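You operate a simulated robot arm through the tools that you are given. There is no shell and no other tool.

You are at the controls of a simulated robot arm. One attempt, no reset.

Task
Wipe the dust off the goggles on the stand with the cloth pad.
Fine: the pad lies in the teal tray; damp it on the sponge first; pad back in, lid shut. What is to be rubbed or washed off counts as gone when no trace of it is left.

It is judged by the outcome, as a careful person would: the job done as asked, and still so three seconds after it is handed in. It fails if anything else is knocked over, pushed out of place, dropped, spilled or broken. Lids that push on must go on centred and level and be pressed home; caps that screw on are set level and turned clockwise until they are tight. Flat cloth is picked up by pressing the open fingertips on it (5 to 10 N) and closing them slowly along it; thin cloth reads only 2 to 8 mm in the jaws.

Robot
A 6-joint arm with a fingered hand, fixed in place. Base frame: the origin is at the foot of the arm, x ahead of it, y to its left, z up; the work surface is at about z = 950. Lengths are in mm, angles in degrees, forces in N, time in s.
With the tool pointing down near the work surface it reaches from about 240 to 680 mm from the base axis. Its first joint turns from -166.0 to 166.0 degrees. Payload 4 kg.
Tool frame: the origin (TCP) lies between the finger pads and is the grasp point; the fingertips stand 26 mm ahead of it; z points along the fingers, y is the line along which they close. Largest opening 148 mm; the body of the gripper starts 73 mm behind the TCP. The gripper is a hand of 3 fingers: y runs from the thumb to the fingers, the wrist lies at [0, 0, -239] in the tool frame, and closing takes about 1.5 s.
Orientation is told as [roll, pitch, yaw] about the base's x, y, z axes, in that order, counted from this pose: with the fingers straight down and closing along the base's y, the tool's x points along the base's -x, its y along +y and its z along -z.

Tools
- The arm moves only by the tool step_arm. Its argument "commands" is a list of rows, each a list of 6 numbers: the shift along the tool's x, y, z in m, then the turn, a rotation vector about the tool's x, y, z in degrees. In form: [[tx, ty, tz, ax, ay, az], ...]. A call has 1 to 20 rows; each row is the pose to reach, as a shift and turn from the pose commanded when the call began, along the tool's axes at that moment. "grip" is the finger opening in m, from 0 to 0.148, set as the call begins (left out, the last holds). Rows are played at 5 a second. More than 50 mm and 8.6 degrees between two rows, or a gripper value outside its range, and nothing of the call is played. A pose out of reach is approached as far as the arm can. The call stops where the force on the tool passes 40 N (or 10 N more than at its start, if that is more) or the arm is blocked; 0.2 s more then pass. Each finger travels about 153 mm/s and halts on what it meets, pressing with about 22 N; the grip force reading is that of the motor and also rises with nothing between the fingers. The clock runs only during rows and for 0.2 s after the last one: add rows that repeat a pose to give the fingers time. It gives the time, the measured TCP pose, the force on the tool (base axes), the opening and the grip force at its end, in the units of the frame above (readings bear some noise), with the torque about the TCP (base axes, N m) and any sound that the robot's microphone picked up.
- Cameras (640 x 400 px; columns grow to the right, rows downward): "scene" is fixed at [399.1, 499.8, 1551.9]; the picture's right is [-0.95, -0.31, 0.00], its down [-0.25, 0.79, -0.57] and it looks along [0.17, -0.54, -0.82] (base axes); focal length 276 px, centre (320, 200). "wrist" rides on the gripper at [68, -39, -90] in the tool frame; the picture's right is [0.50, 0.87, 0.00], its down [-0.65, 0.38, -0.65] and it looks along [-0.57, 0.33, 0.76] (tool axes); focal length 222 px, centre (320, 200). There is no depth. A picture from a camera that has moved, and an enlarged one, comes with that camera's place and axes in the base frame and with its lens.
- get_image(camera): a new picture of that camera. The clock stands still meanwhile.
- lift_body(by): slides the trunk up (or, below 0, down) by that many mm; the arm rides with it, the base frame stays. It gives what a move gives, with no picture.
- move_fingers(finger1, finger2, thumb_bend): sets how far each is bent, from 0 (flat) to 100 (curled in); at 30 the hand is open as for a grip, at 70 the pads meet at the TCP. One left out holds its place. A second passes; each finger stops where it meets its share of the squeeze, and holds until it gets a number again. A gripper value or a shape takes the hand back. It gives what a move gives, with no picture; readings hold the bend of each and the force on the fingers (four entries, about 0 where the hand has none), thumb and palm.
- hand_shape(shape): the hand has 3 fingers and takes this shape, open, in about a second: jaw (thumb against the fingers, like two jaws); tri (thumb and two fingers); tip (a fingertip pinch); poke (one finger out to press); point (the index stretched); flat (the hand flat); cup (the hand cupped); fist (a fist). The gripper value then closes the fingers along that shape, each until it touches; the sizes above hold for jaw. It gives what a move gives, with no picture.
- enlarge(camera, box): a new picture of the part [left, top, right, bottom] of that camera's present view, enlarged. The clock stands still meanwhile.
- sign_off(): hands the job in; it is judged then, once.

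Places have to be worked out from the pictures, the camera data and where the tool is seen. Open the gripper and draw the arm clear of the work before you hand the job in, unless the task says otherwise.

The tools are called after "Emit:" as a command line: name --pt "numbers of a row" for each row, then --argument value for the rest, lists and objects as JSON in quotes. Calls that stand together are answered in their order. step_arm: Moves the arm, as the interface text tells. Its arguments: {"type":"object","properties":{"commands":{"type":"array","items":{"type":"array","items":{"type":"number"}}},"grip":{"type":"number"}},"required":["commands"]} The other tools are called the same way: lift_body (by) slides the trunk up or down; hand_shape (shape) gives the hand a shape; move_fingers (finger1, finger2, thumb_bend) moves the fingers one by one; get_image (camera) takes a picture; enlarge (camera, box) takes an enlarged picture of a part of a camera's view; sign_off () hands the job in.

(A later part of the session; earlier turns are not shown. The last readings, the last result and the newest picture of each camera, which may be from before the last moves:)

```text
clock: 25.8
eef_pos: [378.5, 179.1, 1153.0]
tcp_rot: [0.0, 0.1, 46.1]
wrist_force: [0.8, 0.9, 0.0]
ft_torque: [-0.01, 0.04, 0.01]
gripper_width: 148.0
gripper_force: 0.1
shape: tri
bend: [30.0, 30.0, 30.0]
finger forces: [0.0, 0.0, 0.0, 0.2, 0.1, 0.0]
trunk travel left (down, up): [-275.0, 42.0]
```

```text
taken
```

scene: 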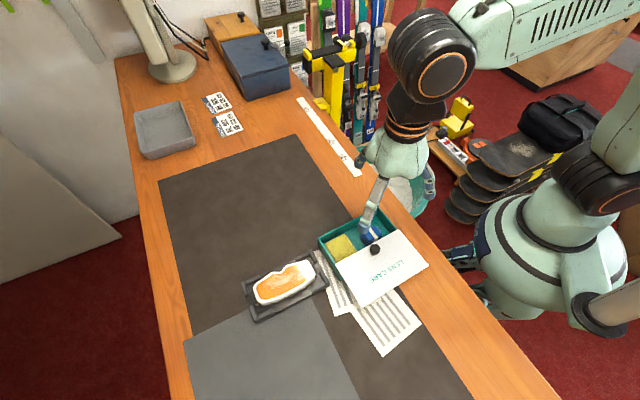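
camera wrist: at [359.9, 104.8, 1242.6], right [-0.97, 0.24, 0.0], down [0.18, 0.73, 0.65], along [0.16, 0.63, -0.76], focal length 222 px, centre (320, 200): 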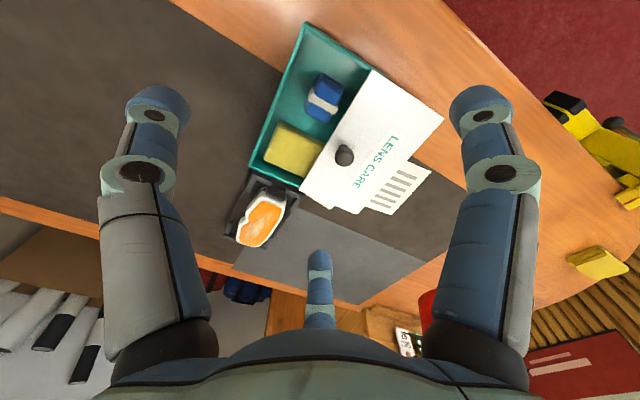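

Emit:
enlarge --camera "wrist" --box '[240, 20, 450, 220]'

Emit:
enlarge --camera "wrist" --box '[285, 60, 355, 130]'

```text
2.00 times, centred on (345, 120) of wrist
camera zoom: at [359.9, 104.8, 1242.6], right [-0.97, 0.24, 0.0], down [0.18, 0.73, 0.65], along [0.16, 0.63, -0.76], focal length 444 px, centre (270, 360)
```

zoom: 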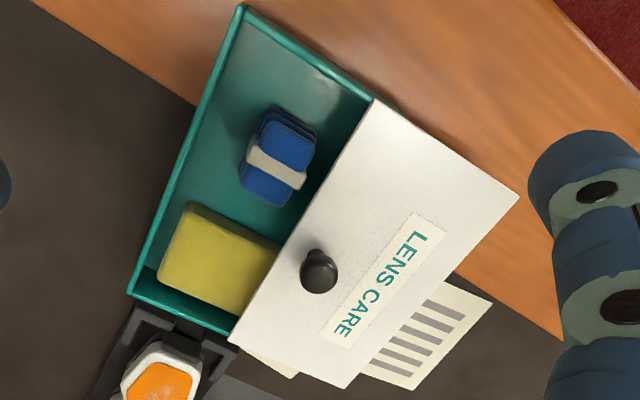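

```text
5.71 times, centred on (320, 95) of wrist
camera zoom: at [359.9, 104.8, 1242.6], right [-0.97, 0.24, 0.0], down [0.18, 0.73, 0.65], along [0.16, 0.63, -0.76], focal length 1269 px, centre (320, 800)
```

zoom: 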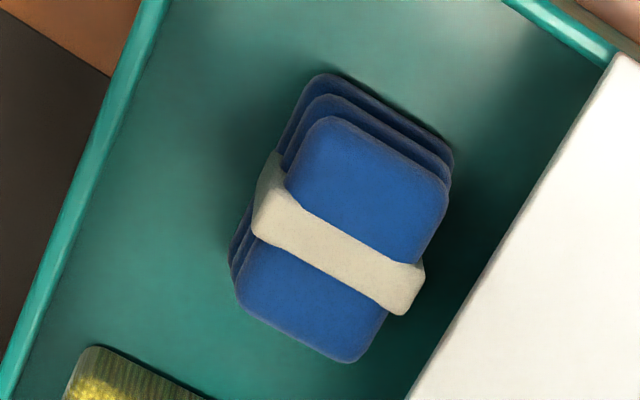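

The pad is a strapped stack centred near (376,182.5), top z≈987, long side along the tray, with ~9 mm gap to the lid edge. I'll switch to jaw and preclose in the air to see the finger profile before going in.

Emit:
hand_shape --shape "jaw"

Emit:
step_arm --pt "0 0 0 0 0 0" --pt "0 0 0 0 0 0" --pt "0 0 0 0 0 0" --pt "0 0 0 0 0 0" --grip 0.06

Emit:
enlarge --camera "scene" --box '[320, 120, 440, 280]'

Emit:
get_image --camera "wrist"

```text
clock: 26.7
eef_pos: [380.0, 179.2, 1152.6]
tcp_rot: [-0.1, -0.1, 46.0]
wrist_force: [-0.5, 0.8, 0.7]
ft_torque: [-0.01, -0.01, 0.0]
gripper_width: 147.8
gripper_force: 0.0
shape: jaw
bend: [30.0, 30.0, 30.0]
finger forces: [0.0, 0.0, 0.0, 0.0, 0.0, 0.0]
trunk travel left (down, up): [-275.0, 42.0]
```

```text
clock: 27.7
eef_pos: [378.1, 180.7, 1153.8]
tcp_rot: [0.0, 0.0, 46.0]
wrist_force: [0.3, 0.5, 0.0]
ft_torque: [-0.02, 0.01, 0.01]
gripper_width: 60.4
gripper_force: 0.2
shape: jaw
bend: [77.0, 77.0, 70.0]
finger forces: [0.0, 0.0, 0.0, 0.0, 0.0, 0.0]
trunk travel left (down, up): [-275.0, 42.0]
```

```text
2.50 times, centred on (380, 200) of scene
camera zoom: at [399.1, 499.8, 1551.9], right [-0.95, -0.31, 0.0], down [-0.25, 0.79, -0.57], along [0.17, -0.54, -0.82], focal length 690 px, centre (170, 200)
```

zoom: 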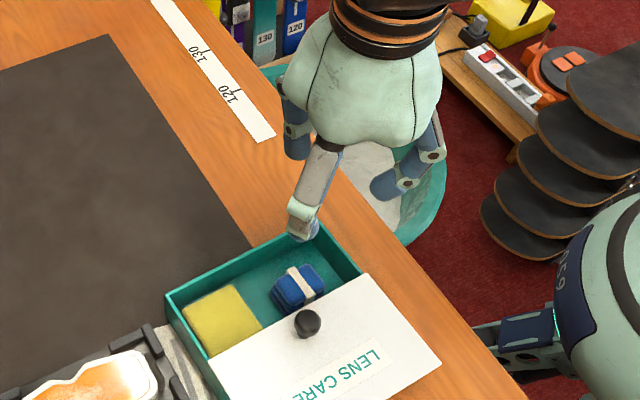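

```text
taken
camera wrist: at [359.8, 104.9, 1242.8], right [-0.97, 0.24, 0.0], down [0.18, 0.73, 0.65], along [0.16, 0.63, -0.76], focal length 222 px, centre (320, 200)
```

wrist: 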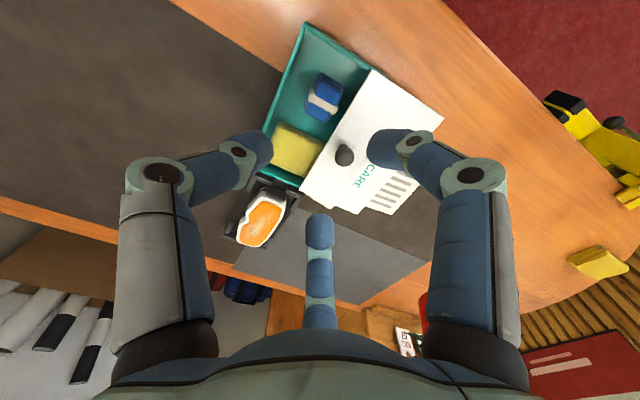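

The tip segments come in quite flat in the jaw shape, which is tight inside the tray. I'll test the closing profile of the "tip" and "tri" shapes in the air at the same opening.

Emit:
hand_shape --shape "tip"

Emit:
step_arm --pt "0 0 0 0 0 0" --pt "0 0 0 0 0 0" --pt "0 0 0 0 0 0" --pt "0 0 0 0 0 0" --grip 0.05

Emit:
enlarge --camera "scene" --box '[340, 120, 440, 220]'

Emit:
get_image --camera "wrist"

Emit:
hand_shape --shape "tri"

Emit:
step_arm --pt "0 0 0 0 0 0" --pt "0 0 0 0 0 0" --pt "0 0 0 0 0 0" --pt "0 0 0 0 0 0" --grip 0.05

Emit:
enlarge --camera "scene" --box '[340, 120, 440, 220]'

Emit:
get_image --camera "wrist"

```text
clock: 28.6
eef_pos: [378.1, 179.7, 1153.1]
tcp_rot: [0.0, 0.0, 46.0]
wrist_force: [0.2, -0.1, 0.1]
ft_torque: [0.01, 0.0, 0.0]
gripper_width: 147.8
gripper_force: 0.1
shape: tip
bend: [30.0, 30.0, 30.0]
finger forces: [0.0, 0.0, 0.1, 0.0, 0.1, 0.1]
trunk travel left (down, up): [-275.0, 42.0]
```

```text
clock: 29.6
eef_pos: [379.3, 180.4, 1152.8]
tcp_rot: [-0.1, 0.0, 46.1]
wrist_force: [-0.4, 0.3, -0.7]
ft_torque: [0.03, 0.02, 0.02]
gripper_width: 50.5
gripper_force: 0.0
shape: tip
bend: [77.0, 77.0, 70.0]
finger forces: [0.0, 0.1, 0.0, 0.0, 0.1, 0.0]
trunk travel left (down, up): [-275.0, 42.0]
```

```text
4.00 times, centred on (390, 170) of scene
camera zoom: at [399.1, 499.8, 1551.9], right [-0.95, -0.31, 0.0], down [-0.25, 0.79, -0.57], along [0.17, -0.54, -0.82], focal length 1103 px, centre (40, 320)
```

zoom: 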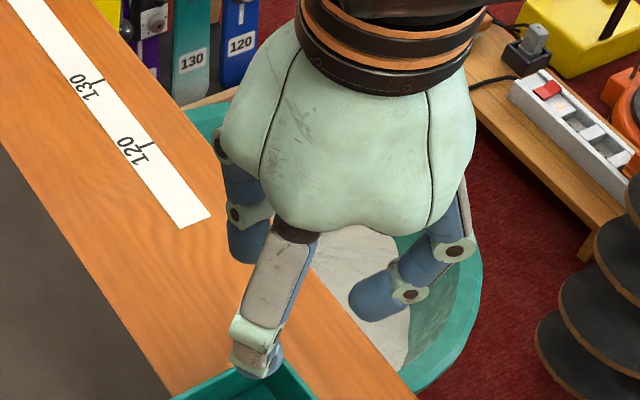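

```text
taken
camera wrist: at [359.8, 104.9, 1242.8], right [-0.97, 0.24, 0.0], down [0.18, 0.73, 0.65], along [0.16, 0.63, -0.76], focal length 222 px, centre (320, 200)
```

wrist: 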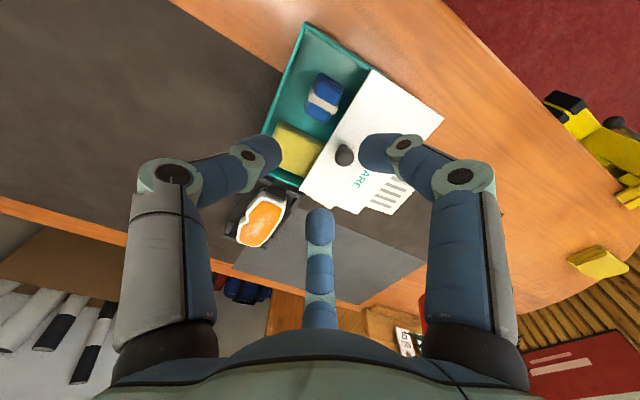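

```text
clock: 30.5
eef_pos: [378.7, 180.7, 1153.2]
tcp_rot: [0.0, 0.0, 46.0]
wrist_force: [-0.3, -0.3, -0.5]
ft_torque: [0.0, -0.01, -0.03]
gripper_width: 147.9
gripper_force: 0.0
shape: tri
bend: [30.0, 30.0, 30.0]
finger forces: [0.0, 0.0, 0.0, 0.1, 0.0, 0.0]
trunk travel left (down, up): [-275.0, 42.0]
```

```text
clock: 31.5
eef_pos: [377.5, 179.6, 1151.9]
tcp_rot: [0.0, 0.0, 46.0]
wrist_force: [-0.1, -0.2, -0.6]
ft_torque: [0.02, 0.0, 0.0]
gripper_width: 50.2
gripper_force: 0.1
shape: tri
bend: [77.0, 77.0, 70.0]
finger forces: [0.1, 0.0, 0.0, 0.0, 0.1, 0.0]
trunk travel left (down, up): [-275.0, 42.0]
```

```text
4.00 times, centred on (390, 170) of scene
camera zoom: at [399.1, 499.8, 1551.9], right [-0.95, -0.31, 0.0], down [-0.25, 0.79, -0.57], along [0.17, -0.54, -0.82], focal length 1103 px, centre (40, 320)
```

zoom: 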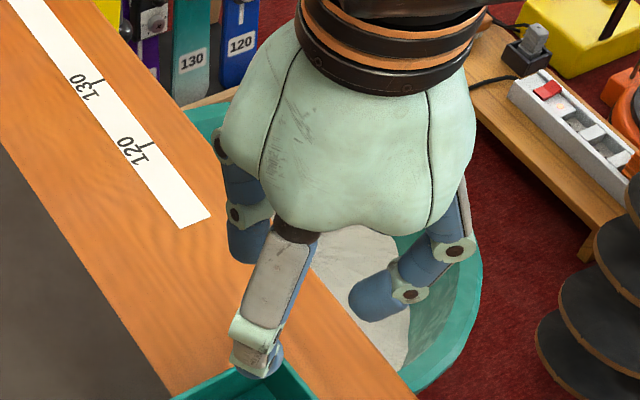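

```text
taken
camera wrist: at [359.8, 104.9, 1242.8], right [-0.97, 0.24, 0.0], down [0.18, 0.73, 0.65], along [0.16, 0.63, -0.76], focal length 222 px, centre (320, 200)
```

wrist: 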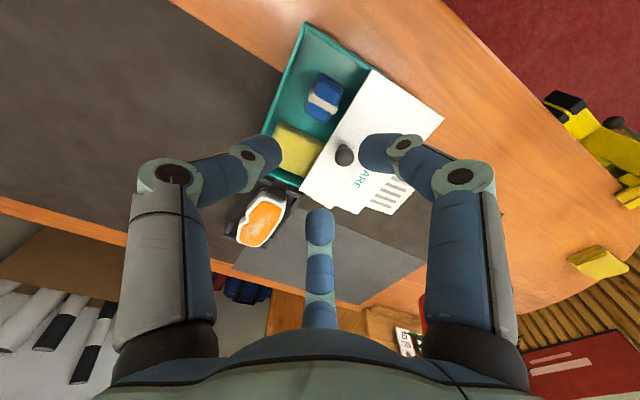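

All three shapes close alike. I'll see whether moving the fingers individually gives a straighter profile.

Emit:
move_fingers --finger1 55 --finger2 55 --thumb_bend 55

Emit:
enlarge --camera "scene" --box '[340, 120, 440, 220]'

Emit:
get_image --camera "wrist"

```text
clock: 32.5
eef_pos: [379.0, 179.5, 1153.8]
tcp_rot: [0.1, -0.1, 46.1]
wrist_force: [0.7, -0.4, 0.4]
ft_torque: [0.0, 0.05, 0.01]
gripper_width: 45.2
gripper_force: 0.2
shape: fingers
bend: [55.0, 55.0, 55.0]
finger forces: [0.0, 0.0, 0.1, 0.1, 0.1, 0.1]
trunk travel left (down, up): [-275.0, 42.0]
```

```text
4.00 times, centred on (390, 170) of scene
camera zoom: at [399.1, 499.8, 1551.9], right [-0.95, -0.31, 0.0], down [-0.25, 0.79, -0.57], along [0.17, -0.54, -0.82], focal length 1103 px, centre (40, 320)
```

zoom: 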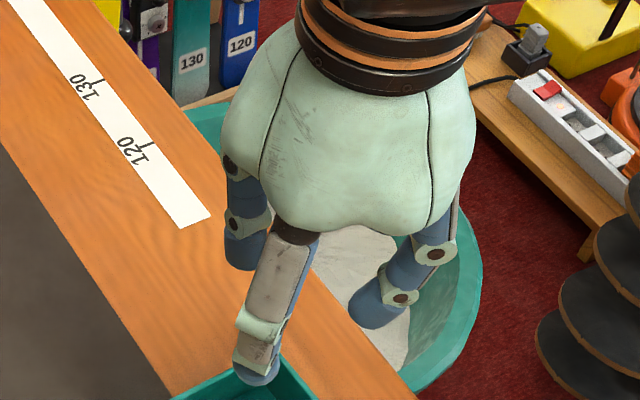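

```text
taken
camera wrist: at [359.8, 104.9, 1242.8], right [-0.97, 0.24, 0.0], down [0.18, 0.73, 0.65], along [0.16, 0.63, -0.76], focal length 222 px, centre (320, 200)
```

wrist: 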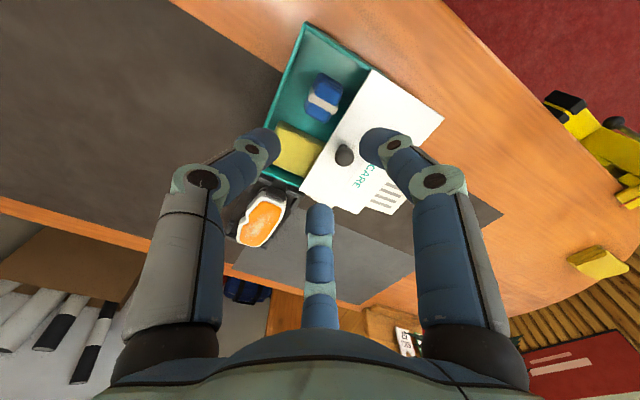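

Moving the fingers individually gives much steeper tips, which suits the tray. The lid still needs to be about 9 mm further open for finger room, so I'll take the knob (now near (361,234)) again and slide it a little more.

Emit:
step_arm --pt "-0.009 0.017 0 0 0 0" --pt "-0.018 0.034 0.0 0 0 0" --pt "-0.0263 0.0512 0.02 0 0 0" --pt "-0.0263 0.0512 0.05 0 0 0" --pt "-0.0263 0.0512 0.08 0 0 0" --pt "-0.0263 0.0512 0.1 0 0 0" --pt "-0.0263 0.0512 0.11 0 0 0" --pt "-0.0263 0.0512 0.11 0 0 0" --grip 0.06

Emit:
get_image --camera "wrist"

Emit:
enlarge --camera "scene" --box '[310, 180, 430, 285]'

```text
clock: 34.3
eef_pos: [359.1, 234.3, 1042.2]
tcp_rot: [0.0, 0.0, 46.0]
wrist_force: [1.0, 0.3, 0.7]
ft_torque: [-0.01, 0.0, 0.04]
gripper_width: 59.6
gripper_force: 0.0
shape: tri
bend: [77.0, 77.0, 70.0]
finger forces: [0.0, 0.0, 0.0, 0.0, 0.0, 0.1]
trunk travel left (down, up): [-275.0, 42.0]
```

```text
taken
camera wrist: at [340.9, 160.2, 1131.9], right [-0.97, 0.24, 0.0], down [0.18, 0.73, 0.65], along [0.16, 0.63, -0.76], focal length 222 px, centre (320, 200)
```

wrist: 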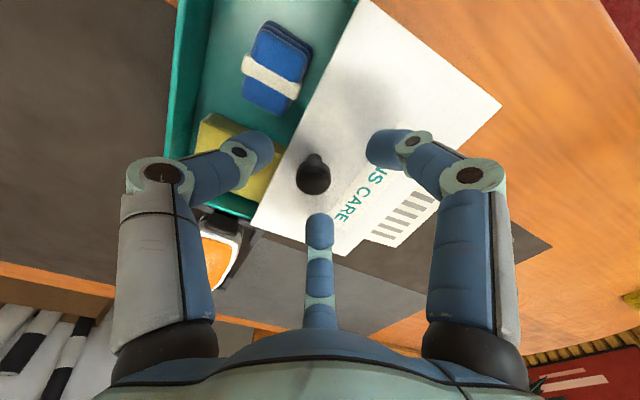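

```text
3.81 times, centred on (370, 232) of scene
camera zoom: at [399.1, 499.8, 1551.9], right [-0.95, -0.31, 0.0], down [-0.25, 0.79, -0.57], along [0.17, -0.54, -0.82], focal length 1051 px, centre (130, 76)
```

zoom: 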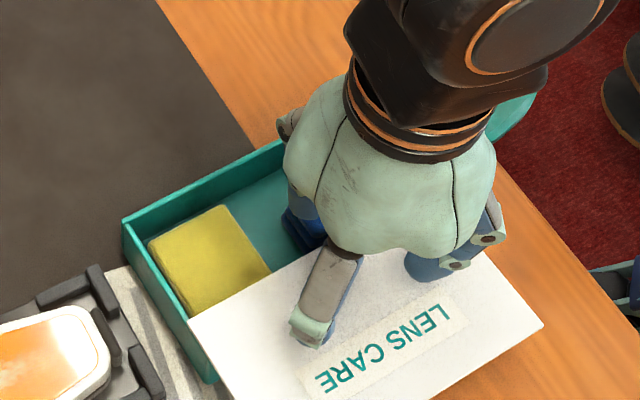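

The knob is ~4 mm off toward tool −x. I'll correct, lower to 1034 and close on the knob.

Emit:
step_arm --pt "-0.0035 -0.0008 0.004 0 0 0" --pt "-0.0035 -0.0008 0.0085 0 0 0" --pt "-0.0035 -0.0008 0.0085 0 0 0"

Emit:
step_arm --pt "0 0 0 0 0 0" --pt "0 0 0 0 0 0" --pt "0 0 0 0 0 0" --pt "0 0 0 0 0 0" --pt "0 0 0 0 0 0" --pt "0 0 0 0 0 0" --grip 0.0

Emit:
get_image --camera "wrist"

```text
clock: 35.1
eef_pos: [363.6, 235.6, 1034.4]
tcp_rot: [0.0, -0.1, 45.9]
wrist_force: [0.3, 0.4, 0.2]
ft_torque: [-0.01, -0.01, 0.01]
gripper_width: 59.4
gripper_force: 0.1
shape: tri
bend: [77.0, 77.0, 70.0]
finger forces: [0.1, 0.1, 0.0, 0.0, 0.1, 0.1]
trunk travel left (down, up): [-275.0, 42.0]
```

```text
clock: 36.5
eef_pos: [362.1, 237.1, 1033.5]
tcp_rot: [0.0, -0.1, 46.0]
wrist_force: [-2.0, -1.6, 0.1]
ft_torque: [-0.01, 0.04, -0.06]
gripper_width: 16.8
gripper_force: 22.1
shape: tri
bend: [73.0, 73.0, 70.0]
finger forces: [19.8, 19.0, 0.0, 0.0, 19.6, 0.0]
trunk travel left (down, up): [-275.0, 42.0]
```

```text
taken
camera wrist: at [344.1, 162.2, 1123.8], right [-0.97, 0.24, 0.0], down [0.18, 0.73, 0.65], along [0.16, 0.63, -0.76], focal length 222 px, centre (320, 200)
```

wrist: 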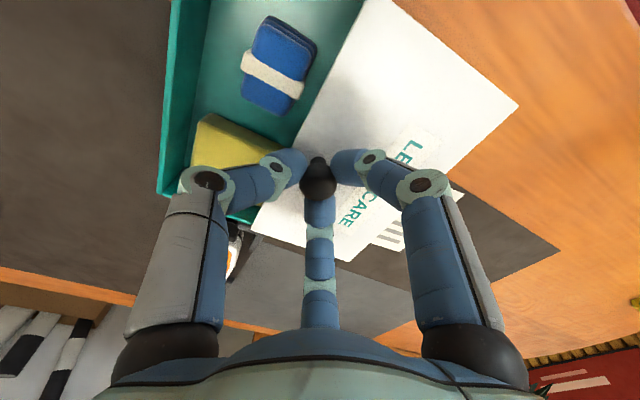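

Knob held by all three fingers at ~19 N. Sliding the lid a further 9 mm along tool +y.

Emit:
step_arm --pt "0 0.002 0 0 0 0" --pt "0 0.004 0 0 0 0" --pt "0 0.006 0 0 0 0" --pt "0 0.008 0 0 0 0" --pt "0 0.0095 0 0 0 0" --pt "0 0.0095 0 0 0 0"

Emit:
enlarge --camera "scene" --box '[310, 180, 430, 285]'

Emit:
get_image --camera "wrist"

```text
clock: 37.9
eef_pos: [356.2, 243.8, 1035.1]
tcp_rot: [0.0, 0.1, 46.1]
wrist_force: [-0.9, -0.9, -0.2]
ft_torque: [-0.03, 0.02, -0.01]
gripper_width: 16.6
gripper_force: 21.7
shape: tri
bend: [73.0, 73.0, 70.0]
finger forces: [19.4, 19.1, 0.0, 0.0, 20.2, 0.1]
trunk travel left (down, up): [-275.0, 42.0]
```

```text
3.81 times, centred on (370, 232) of scene
camera zoom: at [399.1, 499.8, 1551.9], right [-0.95, -0.31, 0.0], down [-0.25, 0.79, -0.57], along [0.17, -0.54, -0.82], focal length 1051 px, centre (130, 76)
```

zoom: 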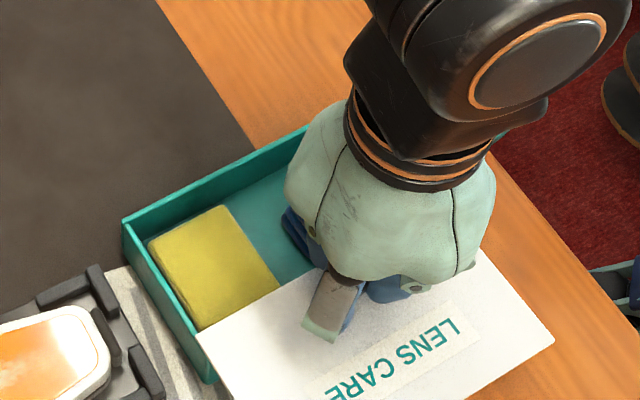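

```text
taken
camera wrist: at [337.6, 168.4, 1123.9], right [-0.97, 0.24, 0.0], down [0.18, 0.73, 0.65], along [0.16, 0.63, -0.76], focal length 222 px, centre (320, 200)
```

wrist: 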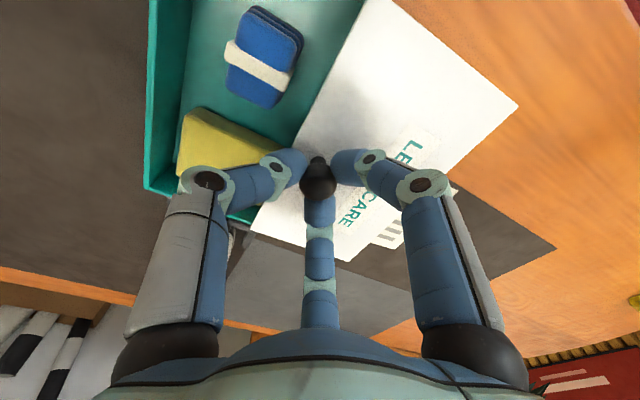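

The lid now gives about 79 mm opening and stays aligned. I'll release and rise, returning above the pad for a fresh look with finger bend 52.

Emit:
step_arm --pt "0 0 0 0 0 0" --pt "0 0 0 0 0 0" --pt "0 0 0 0 0 0" --pt "0 0 -0.01 0 0 0" --pt "0 0 -0.04 0 0 0" --pt "0 0 -0.07 0 0 0" --pt "0.01 -0.02 -0.085 0 0 0" --pt "0.02 -0.04 -0.085 0 0 0" --pt "0.0302 -0.0569 -0.085 0 0 0" --pt "0.0302 -0.0569 -0.085 0 0 0" --grip 0.06

Emit:
move_fingers --finger1 48 --finger2 48 --thumb_bend 48

Emit:
get_image --camera "wrist"

Emit:
enlarge --camera "wrist" --box '[240, 90, 400, 250]'

Emit:
enlarge --camera "scene" --box '[310, 160, 430, 285]'

```text
clock: 40.1
eef_pos: [374.4, 183.2, 1119.4]
tcp_rot: [0.0, 0.0, 46.0]
wrist_force: [0.4, -0.3, -0.6]
ft_torque: [0.01, 0.03, 0.0]
gripper_width: 59.6
gripper_force: 0.1
shape: tri
bend: [77.0, 77.0, 70.0]
finger forces: [0.0, 0.0, 0.1, 0.0, 0.1, 0.1]
trunk travel left (down, up): [-275.0, 42.0]
```

```text
clock: 41.1
eef_pos: [374.7, 182.3, 1119.7]
tcp_rot: [0.0, 0.0, 46.0]
wrist_force: [0.3, 0.0, -0.2]
ft_torque: [0.0, -0.02, 0.01]
gripper_width: 67.9
gripper_force: 0.0
shape: fingers
bend: [48.0, 48.0, 48.0]
finger forces: [0.0, 0.0, 0.0, 0.1, 0.0, 0.0]
trunk travel left (down, up): [-275.0, 42.0]
```

```text
taken
camera wrist: at [356.7, 107.1, 1209.0], right [-0.97, 0.24, 0.0], down [0.18, 0.73, 0.65], along [0.16, 0.63, -0.76], focal length 222 px, centre (320, 200)
```

wrist: 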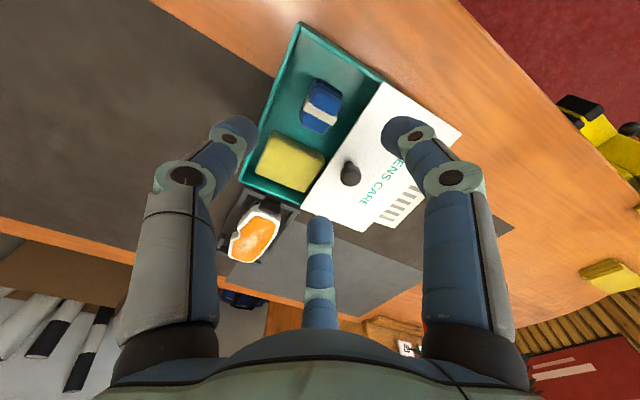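

```text
2.50 times, centred on (320, 170) of wrist
camera zoom: at [356.7, 107.1, 1209.0], right [-0.97, 0.24, 0.0], down [0.18, 0.73, 0.65], along [0.16, 0.63, -0.76], focal length 555 px, centre (320, 275)
```

zoom: 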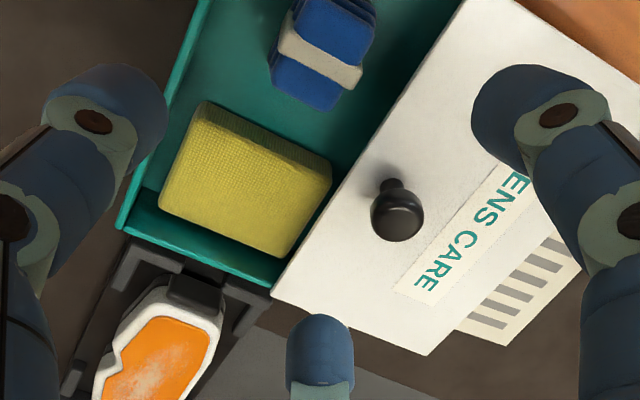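

```text
3.20 times, centred on (370, 222) of scene
camera zoom: at [399.1, 499.8, 1551.9], right [-0.95, -0.31, 0.0], down [-0.25, 0.79, -0.57], along [0.17, -0.54, -0.82], focal length 883 px, centre (160, 128)
```

zoom: 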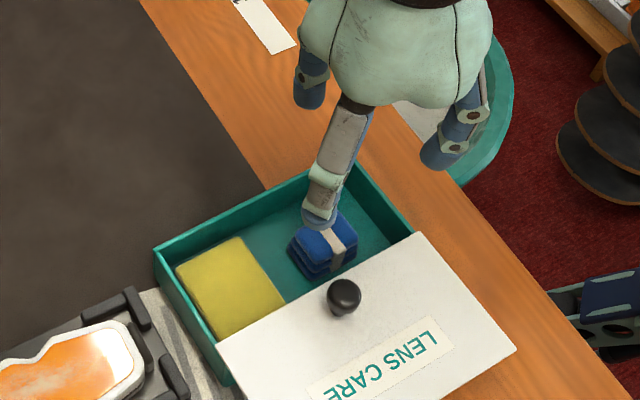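

I'll enlarge on the pad from this pose to fix its centre exactly.

Emit:
enlarge --camera "wrist" --box '[280, 55, 360, 145]'

Emit:
enlarge --camera "scene" --box '[350, 205, 400, 260]'

```text
4.44 times, centred on (320, 100) of wrist
camera zoom: at [356.7, 107.1, 1209.0], right [-0.97, 0.24, 0.0], down [0.18, 0.73, 0.65], along [0.16, 0.63, -0.76], focal length 987 px, centre (320, 644)
```

zoom: 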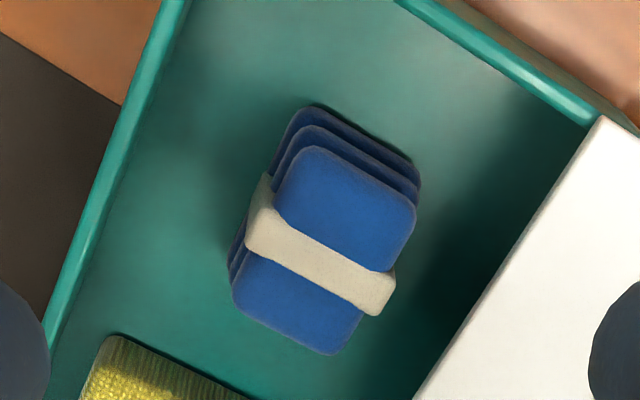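

```text
7.27 times, centred on (375, 232) of scene
camera zoom: at [399.1, 499.8, 1551.9], right [-0.95, -0.31, 0.0], down [-0.25, 0.79, -0.57], along [0.17, -0.54, -0.82], focal length 2006 px, centre (-80, -36)
```

zoom: 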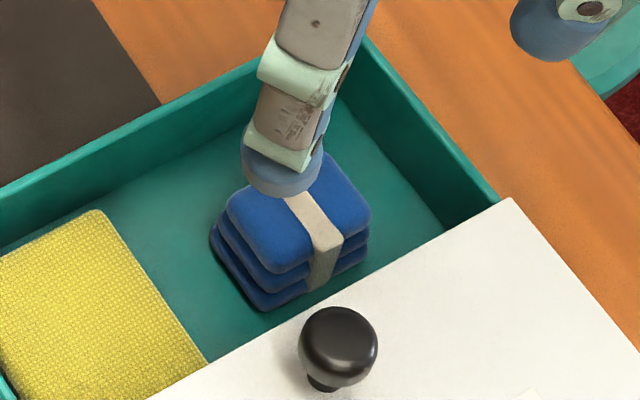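

From both views the pad's top is centred at (376,182), z≈986. I'll set the bend to 53, aim 3 mm toward the far wall for lid clearance, and descend to TCP z≈1012.

Emit:
move_fingers --finger1 53 --finger2 53 --thumb_bend 53

Emit:
step_arm --pt "-0.0006 -0.0046 0.02 0 0 0" --pt "-0.0006 -0.0046 0.05 0 0 0" --pt "-0.0006 -0.0046 0.08 0 0 0" --pt "-0.0006 -0.0046 0.1 0 0 0" --pt "-0.0006 -0.0046 0.1075 0 0 0" --pt "-0.0006 -0.0046 0.1075 0 0 0"

Emit:
get_image --camera "wrist"

Emit:
enlarge --camera "scene" --box '[330, 190, 420, 270]'

```text
clock: 42.1
eef_pos: [375.7, 182.2, 1119.5]
tcp_rot: [-0.1, 0.0, 46.0]
wrist_force: [0.4, -0.2, 0.1]
ft_torque: [-0.01, 0.03, -0.03]
gripper_width: 52.9
gripper_force: 0.1
shape: fingers
bend: [53.0, 53.0, 53.0]
finger forces: [0.0, 0.0, 0.0, 0.0, 0.1, 0.0]
trunk travel left (down, up): [-275.0, 42.0]
```

```text
clock: 43.1
eef_pos: [382.0, 178.5, 1026.9]
tcp_rot: [-0.4, -0.5, 45.9]
wrist_force: [-4.3, -5.0, 19.6]
ft_torque: [-0.71, -0.41, -0.26]
gripper_width: 51.4
gripper_force: 10.3
shape: fingers
bend: [53.0, 53.0, 53.0]
finger forces: [0.0, 0.1, 0.0, 0.0, 19.7, 0.0]
trunk travel left (down, up): [-275.0, 42.0]
stopped in row 5: the force on the tool passed its limit at 50 N (the readings are from after the stop); the commanded pose is now the measured one
```

```text
taken
camera wrist: at [362.1, 104.0, 1116.3], right [-0.97, 0.24, -0.01], down [0.18, 0.73, 0.66], along [0.17, 0.64, -0.75], focal length 222 px, centre (320, 200)
```

wrist: 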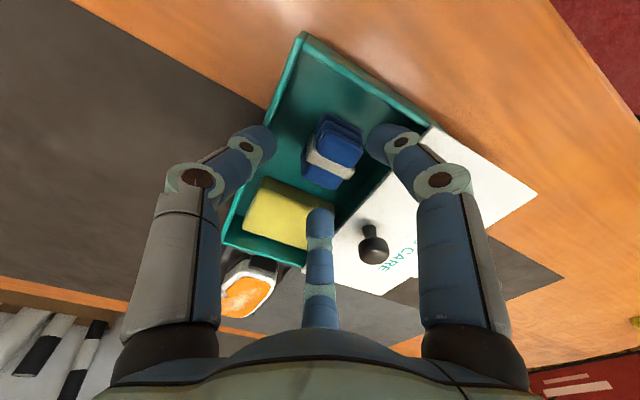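

```text
5.00 times, centred on (375, 230) of scene
camera zoom: at [399.1, 499.8, 1551.9], right [-0.95, -0.31, 0.0], down [-0.25, 0.79, -0.57], along [0.17, -0.54, -0.82], focal length 1379 px, centre (45, 50)
```

zoom: 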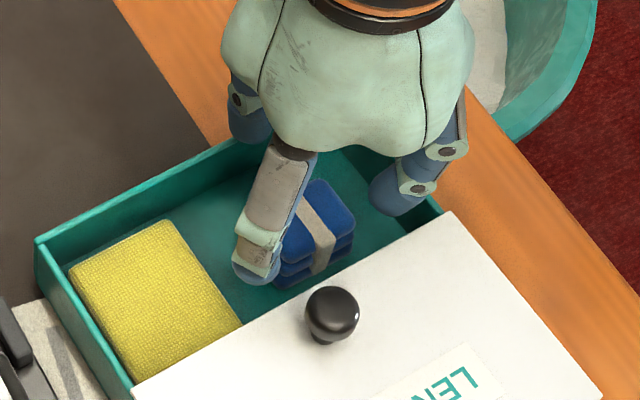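

The thumb tip landed on the far rim (19.7 N on the thumb) at z≈1027. I'll back up 15 mm and correct the small tilt, then bend the thumb further in so it clears the wall.

Emit:
step_arm --pt "0 0 -0.008 -0.64 0.06 0" --pt "0 0 -0.016 -0.64 0.06 0" --pt "0 0 -0.016 -0.64 0.06 0"

Emit:
move_fingers --finger1 54 --finger2 54 --thumb_bend 58

Emit:
enlarge --camera "scene" --box '[310, 190, 430, 280]'

Emit:
get_image --camera "wrist"

```text
clock: 43.9
eef_pos: [382.9, 180.3, 1042.2]
tcp_rot: [0.4, -0.4, 46.0]
wrist_force: [-0.1, 0.5, 0.9]
ft_torque: [0.02, -0.02, 0.0]
gripper_width: 52.4
gripper_force: 0.2
shape: fingers
bend: [53.0, 53.0, 53.0]
finger forces: [0.0, 0.0, 0.0, 0.1, 0.0, 0.0]
trunk travel left (down, up): [-275.0, 42.0]
```

```text
clock: 44.9
eef_pos: [382.9, 180.0, 1040.4]
tcp_rot: [0.5, -0.3, 45.9]
wrist_force: [0.0, -0.4, 0.2]
ft_torque: [-0.05, -0.01, -0.01]
gripper_width: 44.8
gripper_force: 0.1
shape: fingers
bend: [54.0, 54.0, 57.0]
finger forces: [0.1, 0.1, 0.0, 0.1, 0.0, 0.0]
trunk travel left (down, up): [-275.0, 42.0]
```

```text
4.44 times, centred on (370, 235) of scene
camera zoom: at [399.1, 499.8, 1551.9], right [-0.95, -0.31, 0.0], down [-0.25, 0.79, -0.57], along [0.17, -0.54, -0.82], focal length 1226 px, centre (98, 44)
```

zoom: 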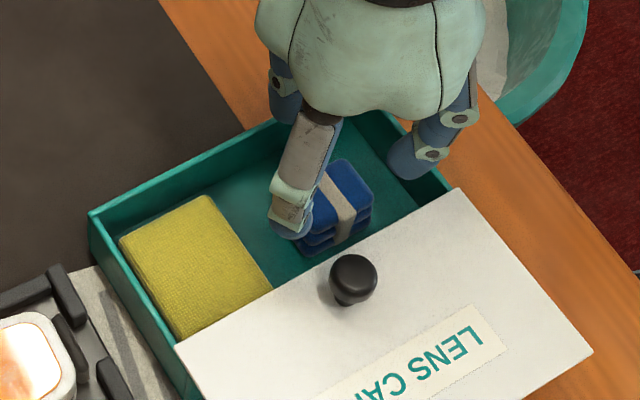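

```text
taken
camera wrist: at [363.4, 104.0, 1130.2], right [-0.97, 0.24, 0.0], down [0.18, 0.73, 0.66], along [0.16, 0.64, -0.75], focal length 222 px, centre (320, 200)
```

wrist: 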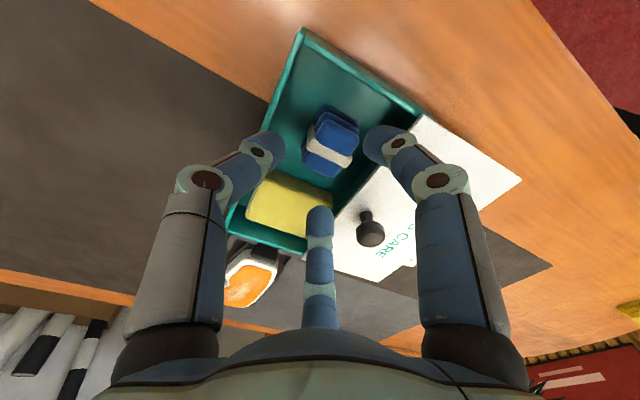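

The thumb is clear now. I'll remove the slight tilt, re-centre over (376,182) and look again before descending.

Emit:
step_arm --pt "0.0034 0.0063 0 0.447 0.347 0" --pt "0.0034 0.0063 0 0.447 0.347 0"

Emit:
enlarge --camera "wrist" --box '[240, 80, 420, 230]'

Emit:
enlarge --camera "scene" --box '[340, 190, 420, 260]'

```text
clock: 45.5
eef_pos: [376.4, 181.5, 1040.0]
tcp_rot: [-0.1, 0.0, 46.0]
wrist_force: [-0.1, 0.7, 0.4]
ft_torque: [0.01, -0.01, 0.0]
gripper_width: 44.6
gripper_force: 0.0
shape: fingers
bend: [54.0, 54.0, 57.0]
finger forces: [0.0, 0.0, 0.0, 0.0, 0.0, 0.1]
trunk travel left (down, up): [-275.0, 42.0]
```

```text
2.67 times, centred on (330, 155) of wrist
camera zoom: at [356.8, 107.0, 1131.0], right [-0.97, 0.24, 0.0], down [0.18, 0.73, 0.65], along [0.16, 0.63, -0.76], focal length 592 px, centre (293, 320)
```

zoom: 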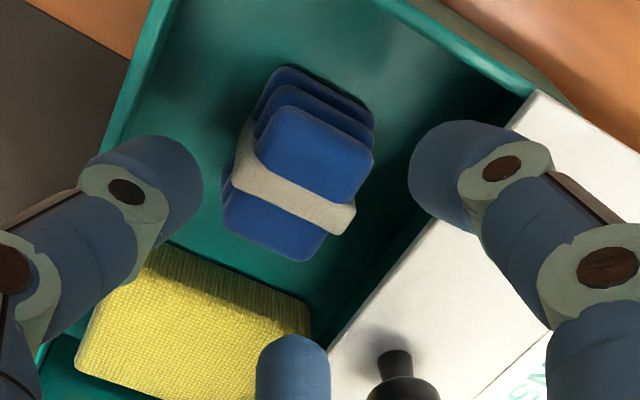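

```text
5.71 times, centred on (380, 225) of scene
camera zoom: at [399.1, 499.8, 1551.9], right [-0.95, -0.31, 0.0], down [-0.25, 0.79, -0.57], along [0.17, -0.54, -0.82], focal length 1576 px, centre (-23, 57)
```

zoom: 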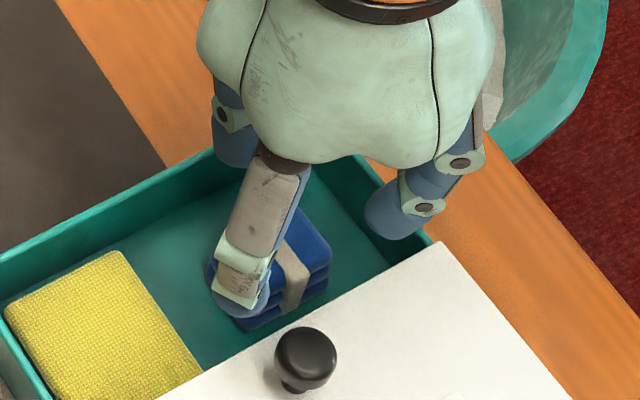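

The pad's top centre is at (374.5,181.5), under the hand. Descending in steps toward TCP z≈1004.

Emit:
step_arm --pt "0.0 0.001 0.008 0 0 0" --pt "0.0 0.001 0.014 0 0 0" --pt "0 0.001 0.018 0 0 0" --pt "0 0.001 0.022 0 0 0" --pt "0 0.001 0.026 0 0 0" --pt "0 0.001 0.03 0 0 0" --pt "0 0.001 0.03 0 0 0"

Emit:
enlarge --camera "wrist" --box '[240, 80, 420, 230]'

Emit:
enlarge --camera "scene" --box '[340, 190, 420, 260]'

```text
clock: 47.1
eef_pos: [374.1, 182.2, 1011.8]
tcp_rot: [-0.1, 0.0, 46.0]
wrist_force: [-0.4, 0.2, 0.0]
ft_torque: [-0.02, -0.02, 0.0]
gripper_width: 44.7
gripper_force: 0.1
shape: fingers
bend: [54.0, 54.0, 57.0]
finger forces: [0.0, 0.0, 0.0, 0.0, 0.0, 0.1]
trunk travel left (down, up): [-275.0, 42.0]
```

```text
2.67 times, centred on (330, 155) of wrist
camera zoom: at [355.3, 107.6, 1101.0], right [-0.97, 0.24, 0.0], down [0.18, 0.74, 0.65], along [0.16, 0.63, -0.76], focal length 592 px, centre (293, 320)
```

zoom: 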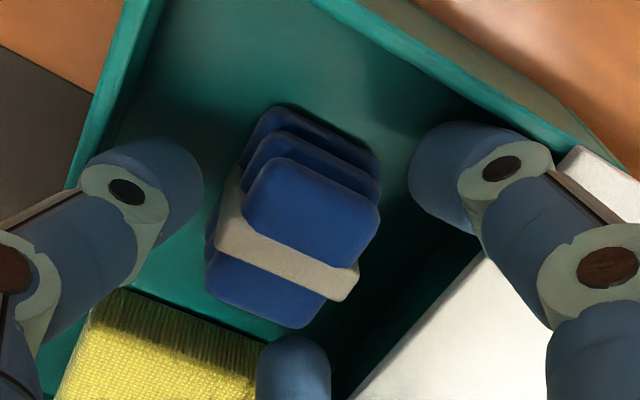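

```text
5.71 times, centred on (380, 225) of scene
camera zoom: at [399.1, 499.8, 1551.9], right [-0.95, -0.31, 0.0], down [-0.25, 0.79, -0.57], along [0.17, -0.54, -0.82], focal length 1576 px, centre (-23, 57)
```

zoom: 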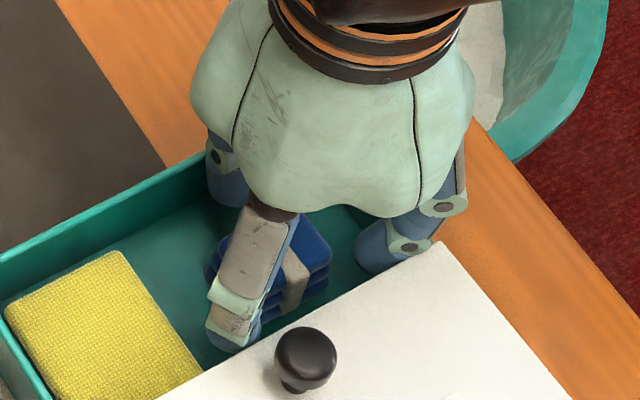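

No contact and all three tips are clear inside the tray. Going down another 10 mm.

Emit:
step_arm --pt "0 0 0.003 0 0 0" --pt "0 0 0.006 0 0 0" --pt "0 0 0.008 0 0 0" --pt "0 0 0.01 0 0 0" --pt "0 0 0.01 0 0 0"

Emit:
enlarge --camera "wrist" --box '[240, 80, 420, 230]'

Emit:
enlarge --camera "scene" --box '[340, 190, 420, 260]'

```text
clock: 48.3
eef_pos: [374.6, 182.0, 1000.5]
tcp_rot: [-0.2, 0.1, 46.0]
wrist_force: [-0.1, 0.9, 2.1]
ft_torque: [-0.04, -0.07, 0.02]
gripper_width: 43.1
gripper_force: 0.5
shape: fingers
bend: [54.0, 54.0, 57.0]
finger forces: [0.8, 0.0, 0.0, 0.0, 1.4, 0.0]
trunk travel left (down, up): [-275.0, 42.0]
```

```text
2.67 times, centred on (330, 155) of wrist
camera zoom: at [355.5, 107.4, 1090.9], right [-0.97, 0.24, 0.0], down [0.18, 0.74, 0.65], along [0.16, 0.63, -0.76], focal length 592 px, centre (293, 320)
```

zoom: 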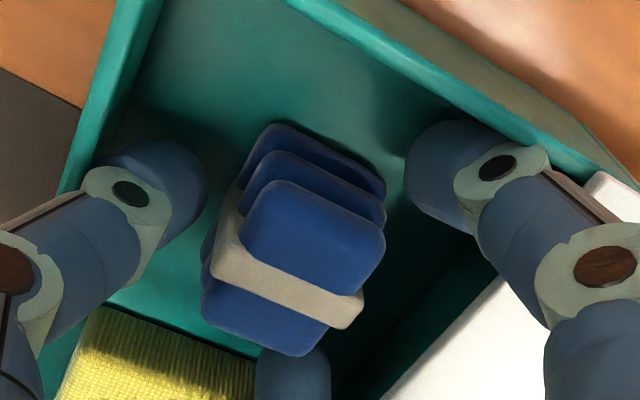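

```text
5.71 times, centred on (380, 225) of scene
camera zoom: at [399.1, 499.8, 1551.9], right [-0.95, -0.31, 0.0], down [-0.25, 0.79, -0.57], along [0.17, -0.54, -0.82], focal length 1576 px, centre (-23, 57)
```

zoom: 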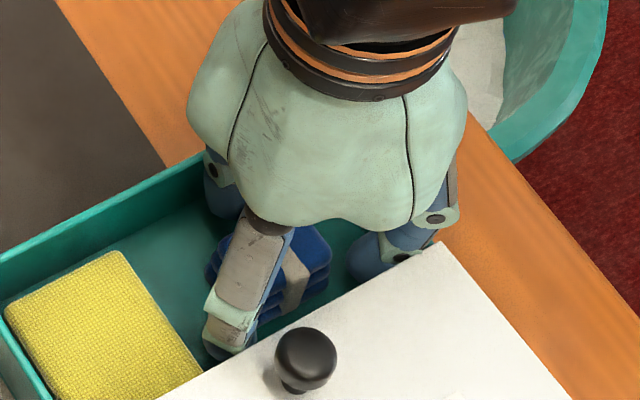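

Very light touches only (0.8 N and 1.4 N). Now closing the fingers gradually on the pad.

Emit:
move_fingers --finger1 60 --finger2 60 --thumb_bend 61

Emit:
enlarge --camera "wrist" --box '[240, 80, 420, 230]'

```text
clock: 49.3
eef_pos: [374.9, 181.7, 1001.4]
tcp_rot: [-0.1, 0.0, 46.0]
wrist_force: [-0.2, -0.7, -0.5]
ft_torque: [-0.04, 0.01, -0.02]
gripper_width: 31.7
gripper_force: 2.4
shape: fingers
bend: [58.0, 58.0, 61.0]
finger forces: [2.0, 1.8, 0.0, 0.0, 0.4, 0.0]
trunk travel left (down, up): [-275.0, 42.0]
```

```text
2.67 times, centred on (330, 155) of wrist
camera zoom: at [355.5, 107.4, 1090.9], right [-0.97, 0.24, 0.0], down [0.18, 0.73, 0.65], along [0.16, 0.63, -0.76], focal length 592 px, centre (293, 320)
```

zoom: 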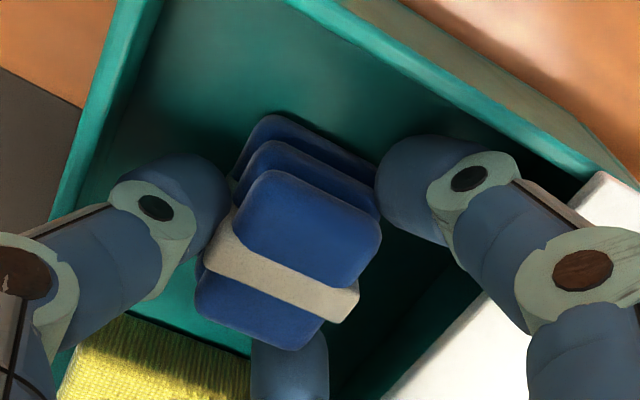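

The fingers touch the pad on all sides. I'll tighten the grip.

Emit:
move_fingers --finger1 66 --finger2 66 --thumb_bend 70

Emit:
enlarge --camera "wrist" --box '[240, 80, 420, 230]'

```text
clock: 50.3
eef_pos: [374.2, 182.7, 1001.8]
tcp_rot: [-0.1, 0.0, 46.0]
wrist_force: [0.4, 0.4, -0.7]
ft_torque: [-0.03, -0.01, 0.0]
gripper_width: 27.9
gripper_force: 10.2
shape: fingers
bend: [58.0, 58.0, 65.0]
finger forces: [5.9, 6.3, 0.0, 0.1, 8.3, 0.0]
trunk travel left (down, up): [-275.0, 42.0]
```

```text
2.67 times, centred on (330, 155) of wrist
camera zoom: at [355.6, 107.4, 1090.9], right [-0.97, 0.24, 0.0], down [0.18, 0.73, 0.65], along [0.16, 0.63, -0.76], focal length 592 px, centre (293, 320)
```

zoom: 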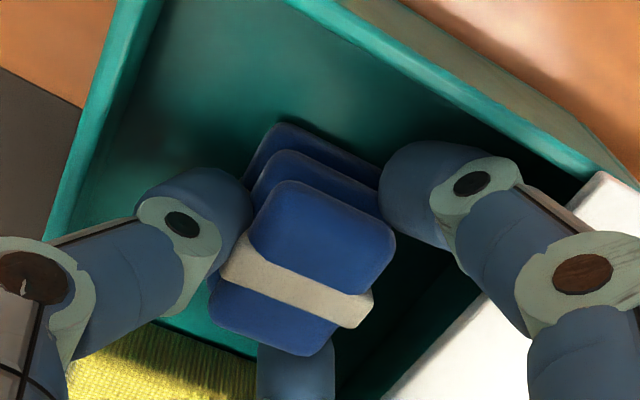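

Grip is 6–8 N per finger and the pad is centred. A little tighter, for wiping.

Emit:
move_fingers --finger1 80 --finger2 80 --thumb_bend 84

Emit:
enlarge --camera "wrist" --box '[240, 80, 420, 230]'

```text
clock: 51.3
eef_pos: [375.7, 180.8, 1002.2]
tcp_rot: [-0.1, -0.1, 46.0]
wrist_force: [5.3, -3.5, 16.7]
ft_torque: [0.11, 0.09, 0.01]
gripper_width: 16.6
gripper_force: 20.2
shape: fingers
bend: [58.0, 57.0, 78.0]
finger forces: [10.6, 10.7, 0.0, 0.1, 18.3, 0.0]
trunk travel left (down, up): [-275.0, 42.0]
```

```text
2.67 times, centred on (330, 155) of wrist
camera zoom: at [355.8, 106.7, 1091.5], right [-0.97, 0.24, 0.0], down [0.18, 0.73, 0.65], along [0.16, 0.63, -0.76], focal length 592 px, centre (293, 320)
```

zoom: 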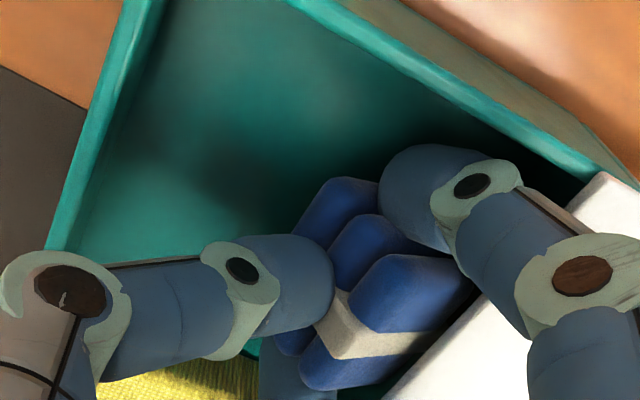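

The thumb overpowered the fingers and pushed the pad toward the lid. I'll ease the thumb and fingers back and look.

Emit:
move_fingers --finger1 58 --finger2 58 --thumb_bend 62

Emit:
get_image --camera "wrist"

Emit:
enlarge --camera "wrist" --box '[240, 80, 420, 230]'

Emit:
enlarge --camera "scene" --box '[340, 190, 420, 260]'

```text
clock: 52.3
eef_pos: [375.0, 182.5, 1001.0]
tcp_rot: [-0.1, 0.1, 46.0]
wrist_force: [-1.2, -0.3, -0.5]
ft_torque: [0.0, 0.01, 0.02]
gripper_width: 31.7
gripper_force: 0.4
shape: fingers
bend: [57.0, 57.0, 62.0]
finger forces: [0.4, 0.2, 0.1, 0.0, 0.1, 0.0]
trunk travel left (down, up): [-275.0, 42.0]
```

```text
taken
camera wrist: at [355.5, 107.4, 1090.9], right [-0.97, 0.24, 0.0], down [0.18, 0.74, 0.65], along [0.16, 0.63, -0.76], focal length 222 px, centre (320, 200)
```

wrist: 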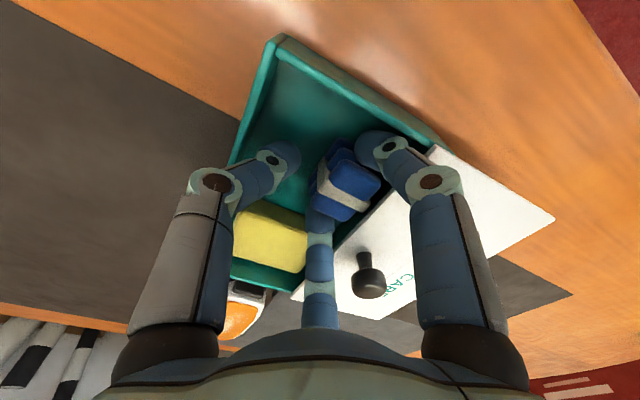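

```text
2.67 times, centred on (330, 155) of wrist
camera zoom: at [355.5, 107.4, 1090.9], right [-0.97, 0.24, 0.0], down [0.18, 0.74, 0.65], along [0.16, 0.63, -0.76], focal length 592 px, centre (293, 320)
```

zoom: 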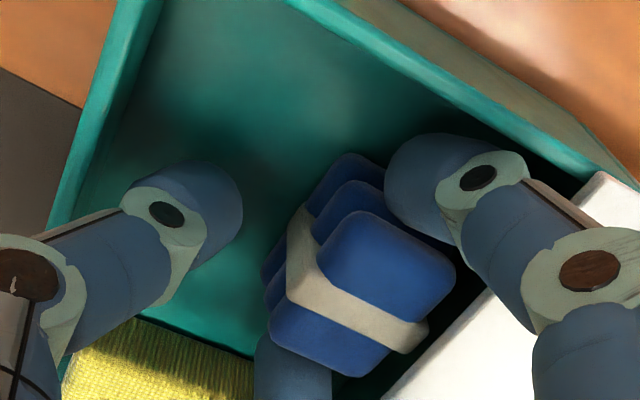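

```text
5.71 times, centred on (380, 225) of scene
camera zoom: at [399.1, 499.8, 1551.9], right [-0.95, -0.31, 0.0], down [-0.25, 0.79, -0.57], along [0.17, -0.54, -0.82], focal length 1576 px, centre (-23, 57)
```

zoom: 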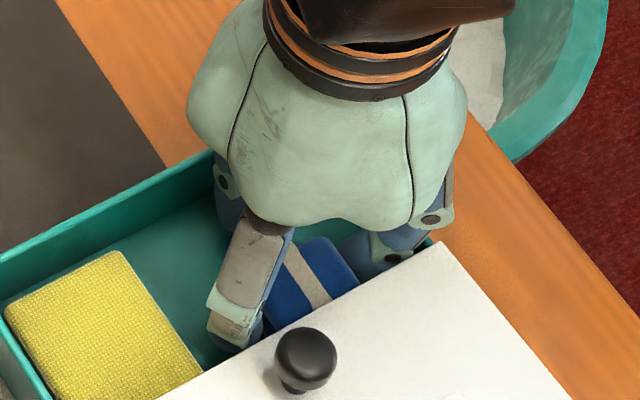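

The pad slid about 18 mm toward the lid but sits flat. The two fingers still straddle its ends, so I'll squeeze with just those two (thumb held off) and check.

Emit:
move_fingers --finger1 80 --finger2 80

Emit:
enlarge --camera "wrist" --box '[240, 80, 420, 230]'

```text
clock: 53.3
eef_pos: [374.6, 181.2, 1001.2]
tcp_rot: [-0.1, 0.0, 46.0]
wrist_force: [0.0, -0.4, 0.1]
ft_torque: [-0.04, 0.0, 0.03]
gripper_width: 24.2
gripper_force: 9.0
shape: fingers
bend: [60.0, 60.0, 62.0]
finger forces: [8.8, 8.8, 0.1, 0.0, 0.1, 0.0]
trunk travel left (down, up): [-275.0, 42.0]
```

```text
2.67 times, centred on (330, 155) of wrist
camera zoom: at [355.5, 107.4, 1090.9], right [-0.97, 0.24, 0.0], down [0.18, 0.73, 0.65], along [0.16, 0.63, -0.76], focal length 592 px, centre (293, 320)
```

zoom: 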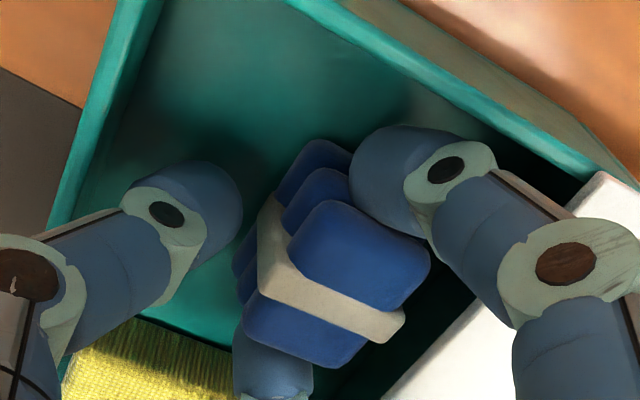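

The finger squeeze itself drew the pad back ~6 mm and now holds it at 8.8 N per finger. I'll bring the thumb up to light contact, in small steps, so the pad is held on three sides.

Emit:
move_fingers --thumb_bend 68

Emit:
enlarge --camera "wrist" --box '[240, 80, 420, 230]'

```text
clock: 54.3
eef_pos: [374.3, 183.1, 1001.1]
tcp_rot: [0.0, 0.0, 46.0]
wrist_force: [-0.3, -0.1, 0.6]
ft_torque: [0.0, -0.02, 0.0]
gripper_width: 17.7
gripper_force: 8.3
shape: fingers
bend: [60.0, 60.0, 68.0]
finger forces: [8.7, 8.7, 0.0, 0.0, 0.4, 0.0]
trunk travel left (down, up): [-275.0, 42.0]
```

```text
2.67 times, centred on (330, 155) of wrist
camera zoom: at [355.5, 107.4, 1090.9], right [-0.97, 0.24, 0.0], down [0.18, 0.73, 0.65], along [0.16, 0.63, -0.76], focal length 592 px, centre (293, 320)
```

zoom: 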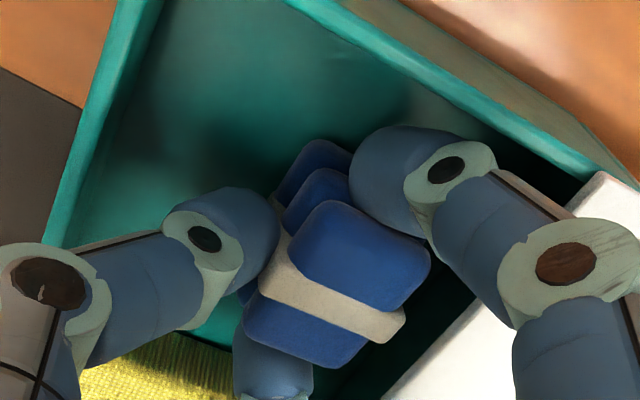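

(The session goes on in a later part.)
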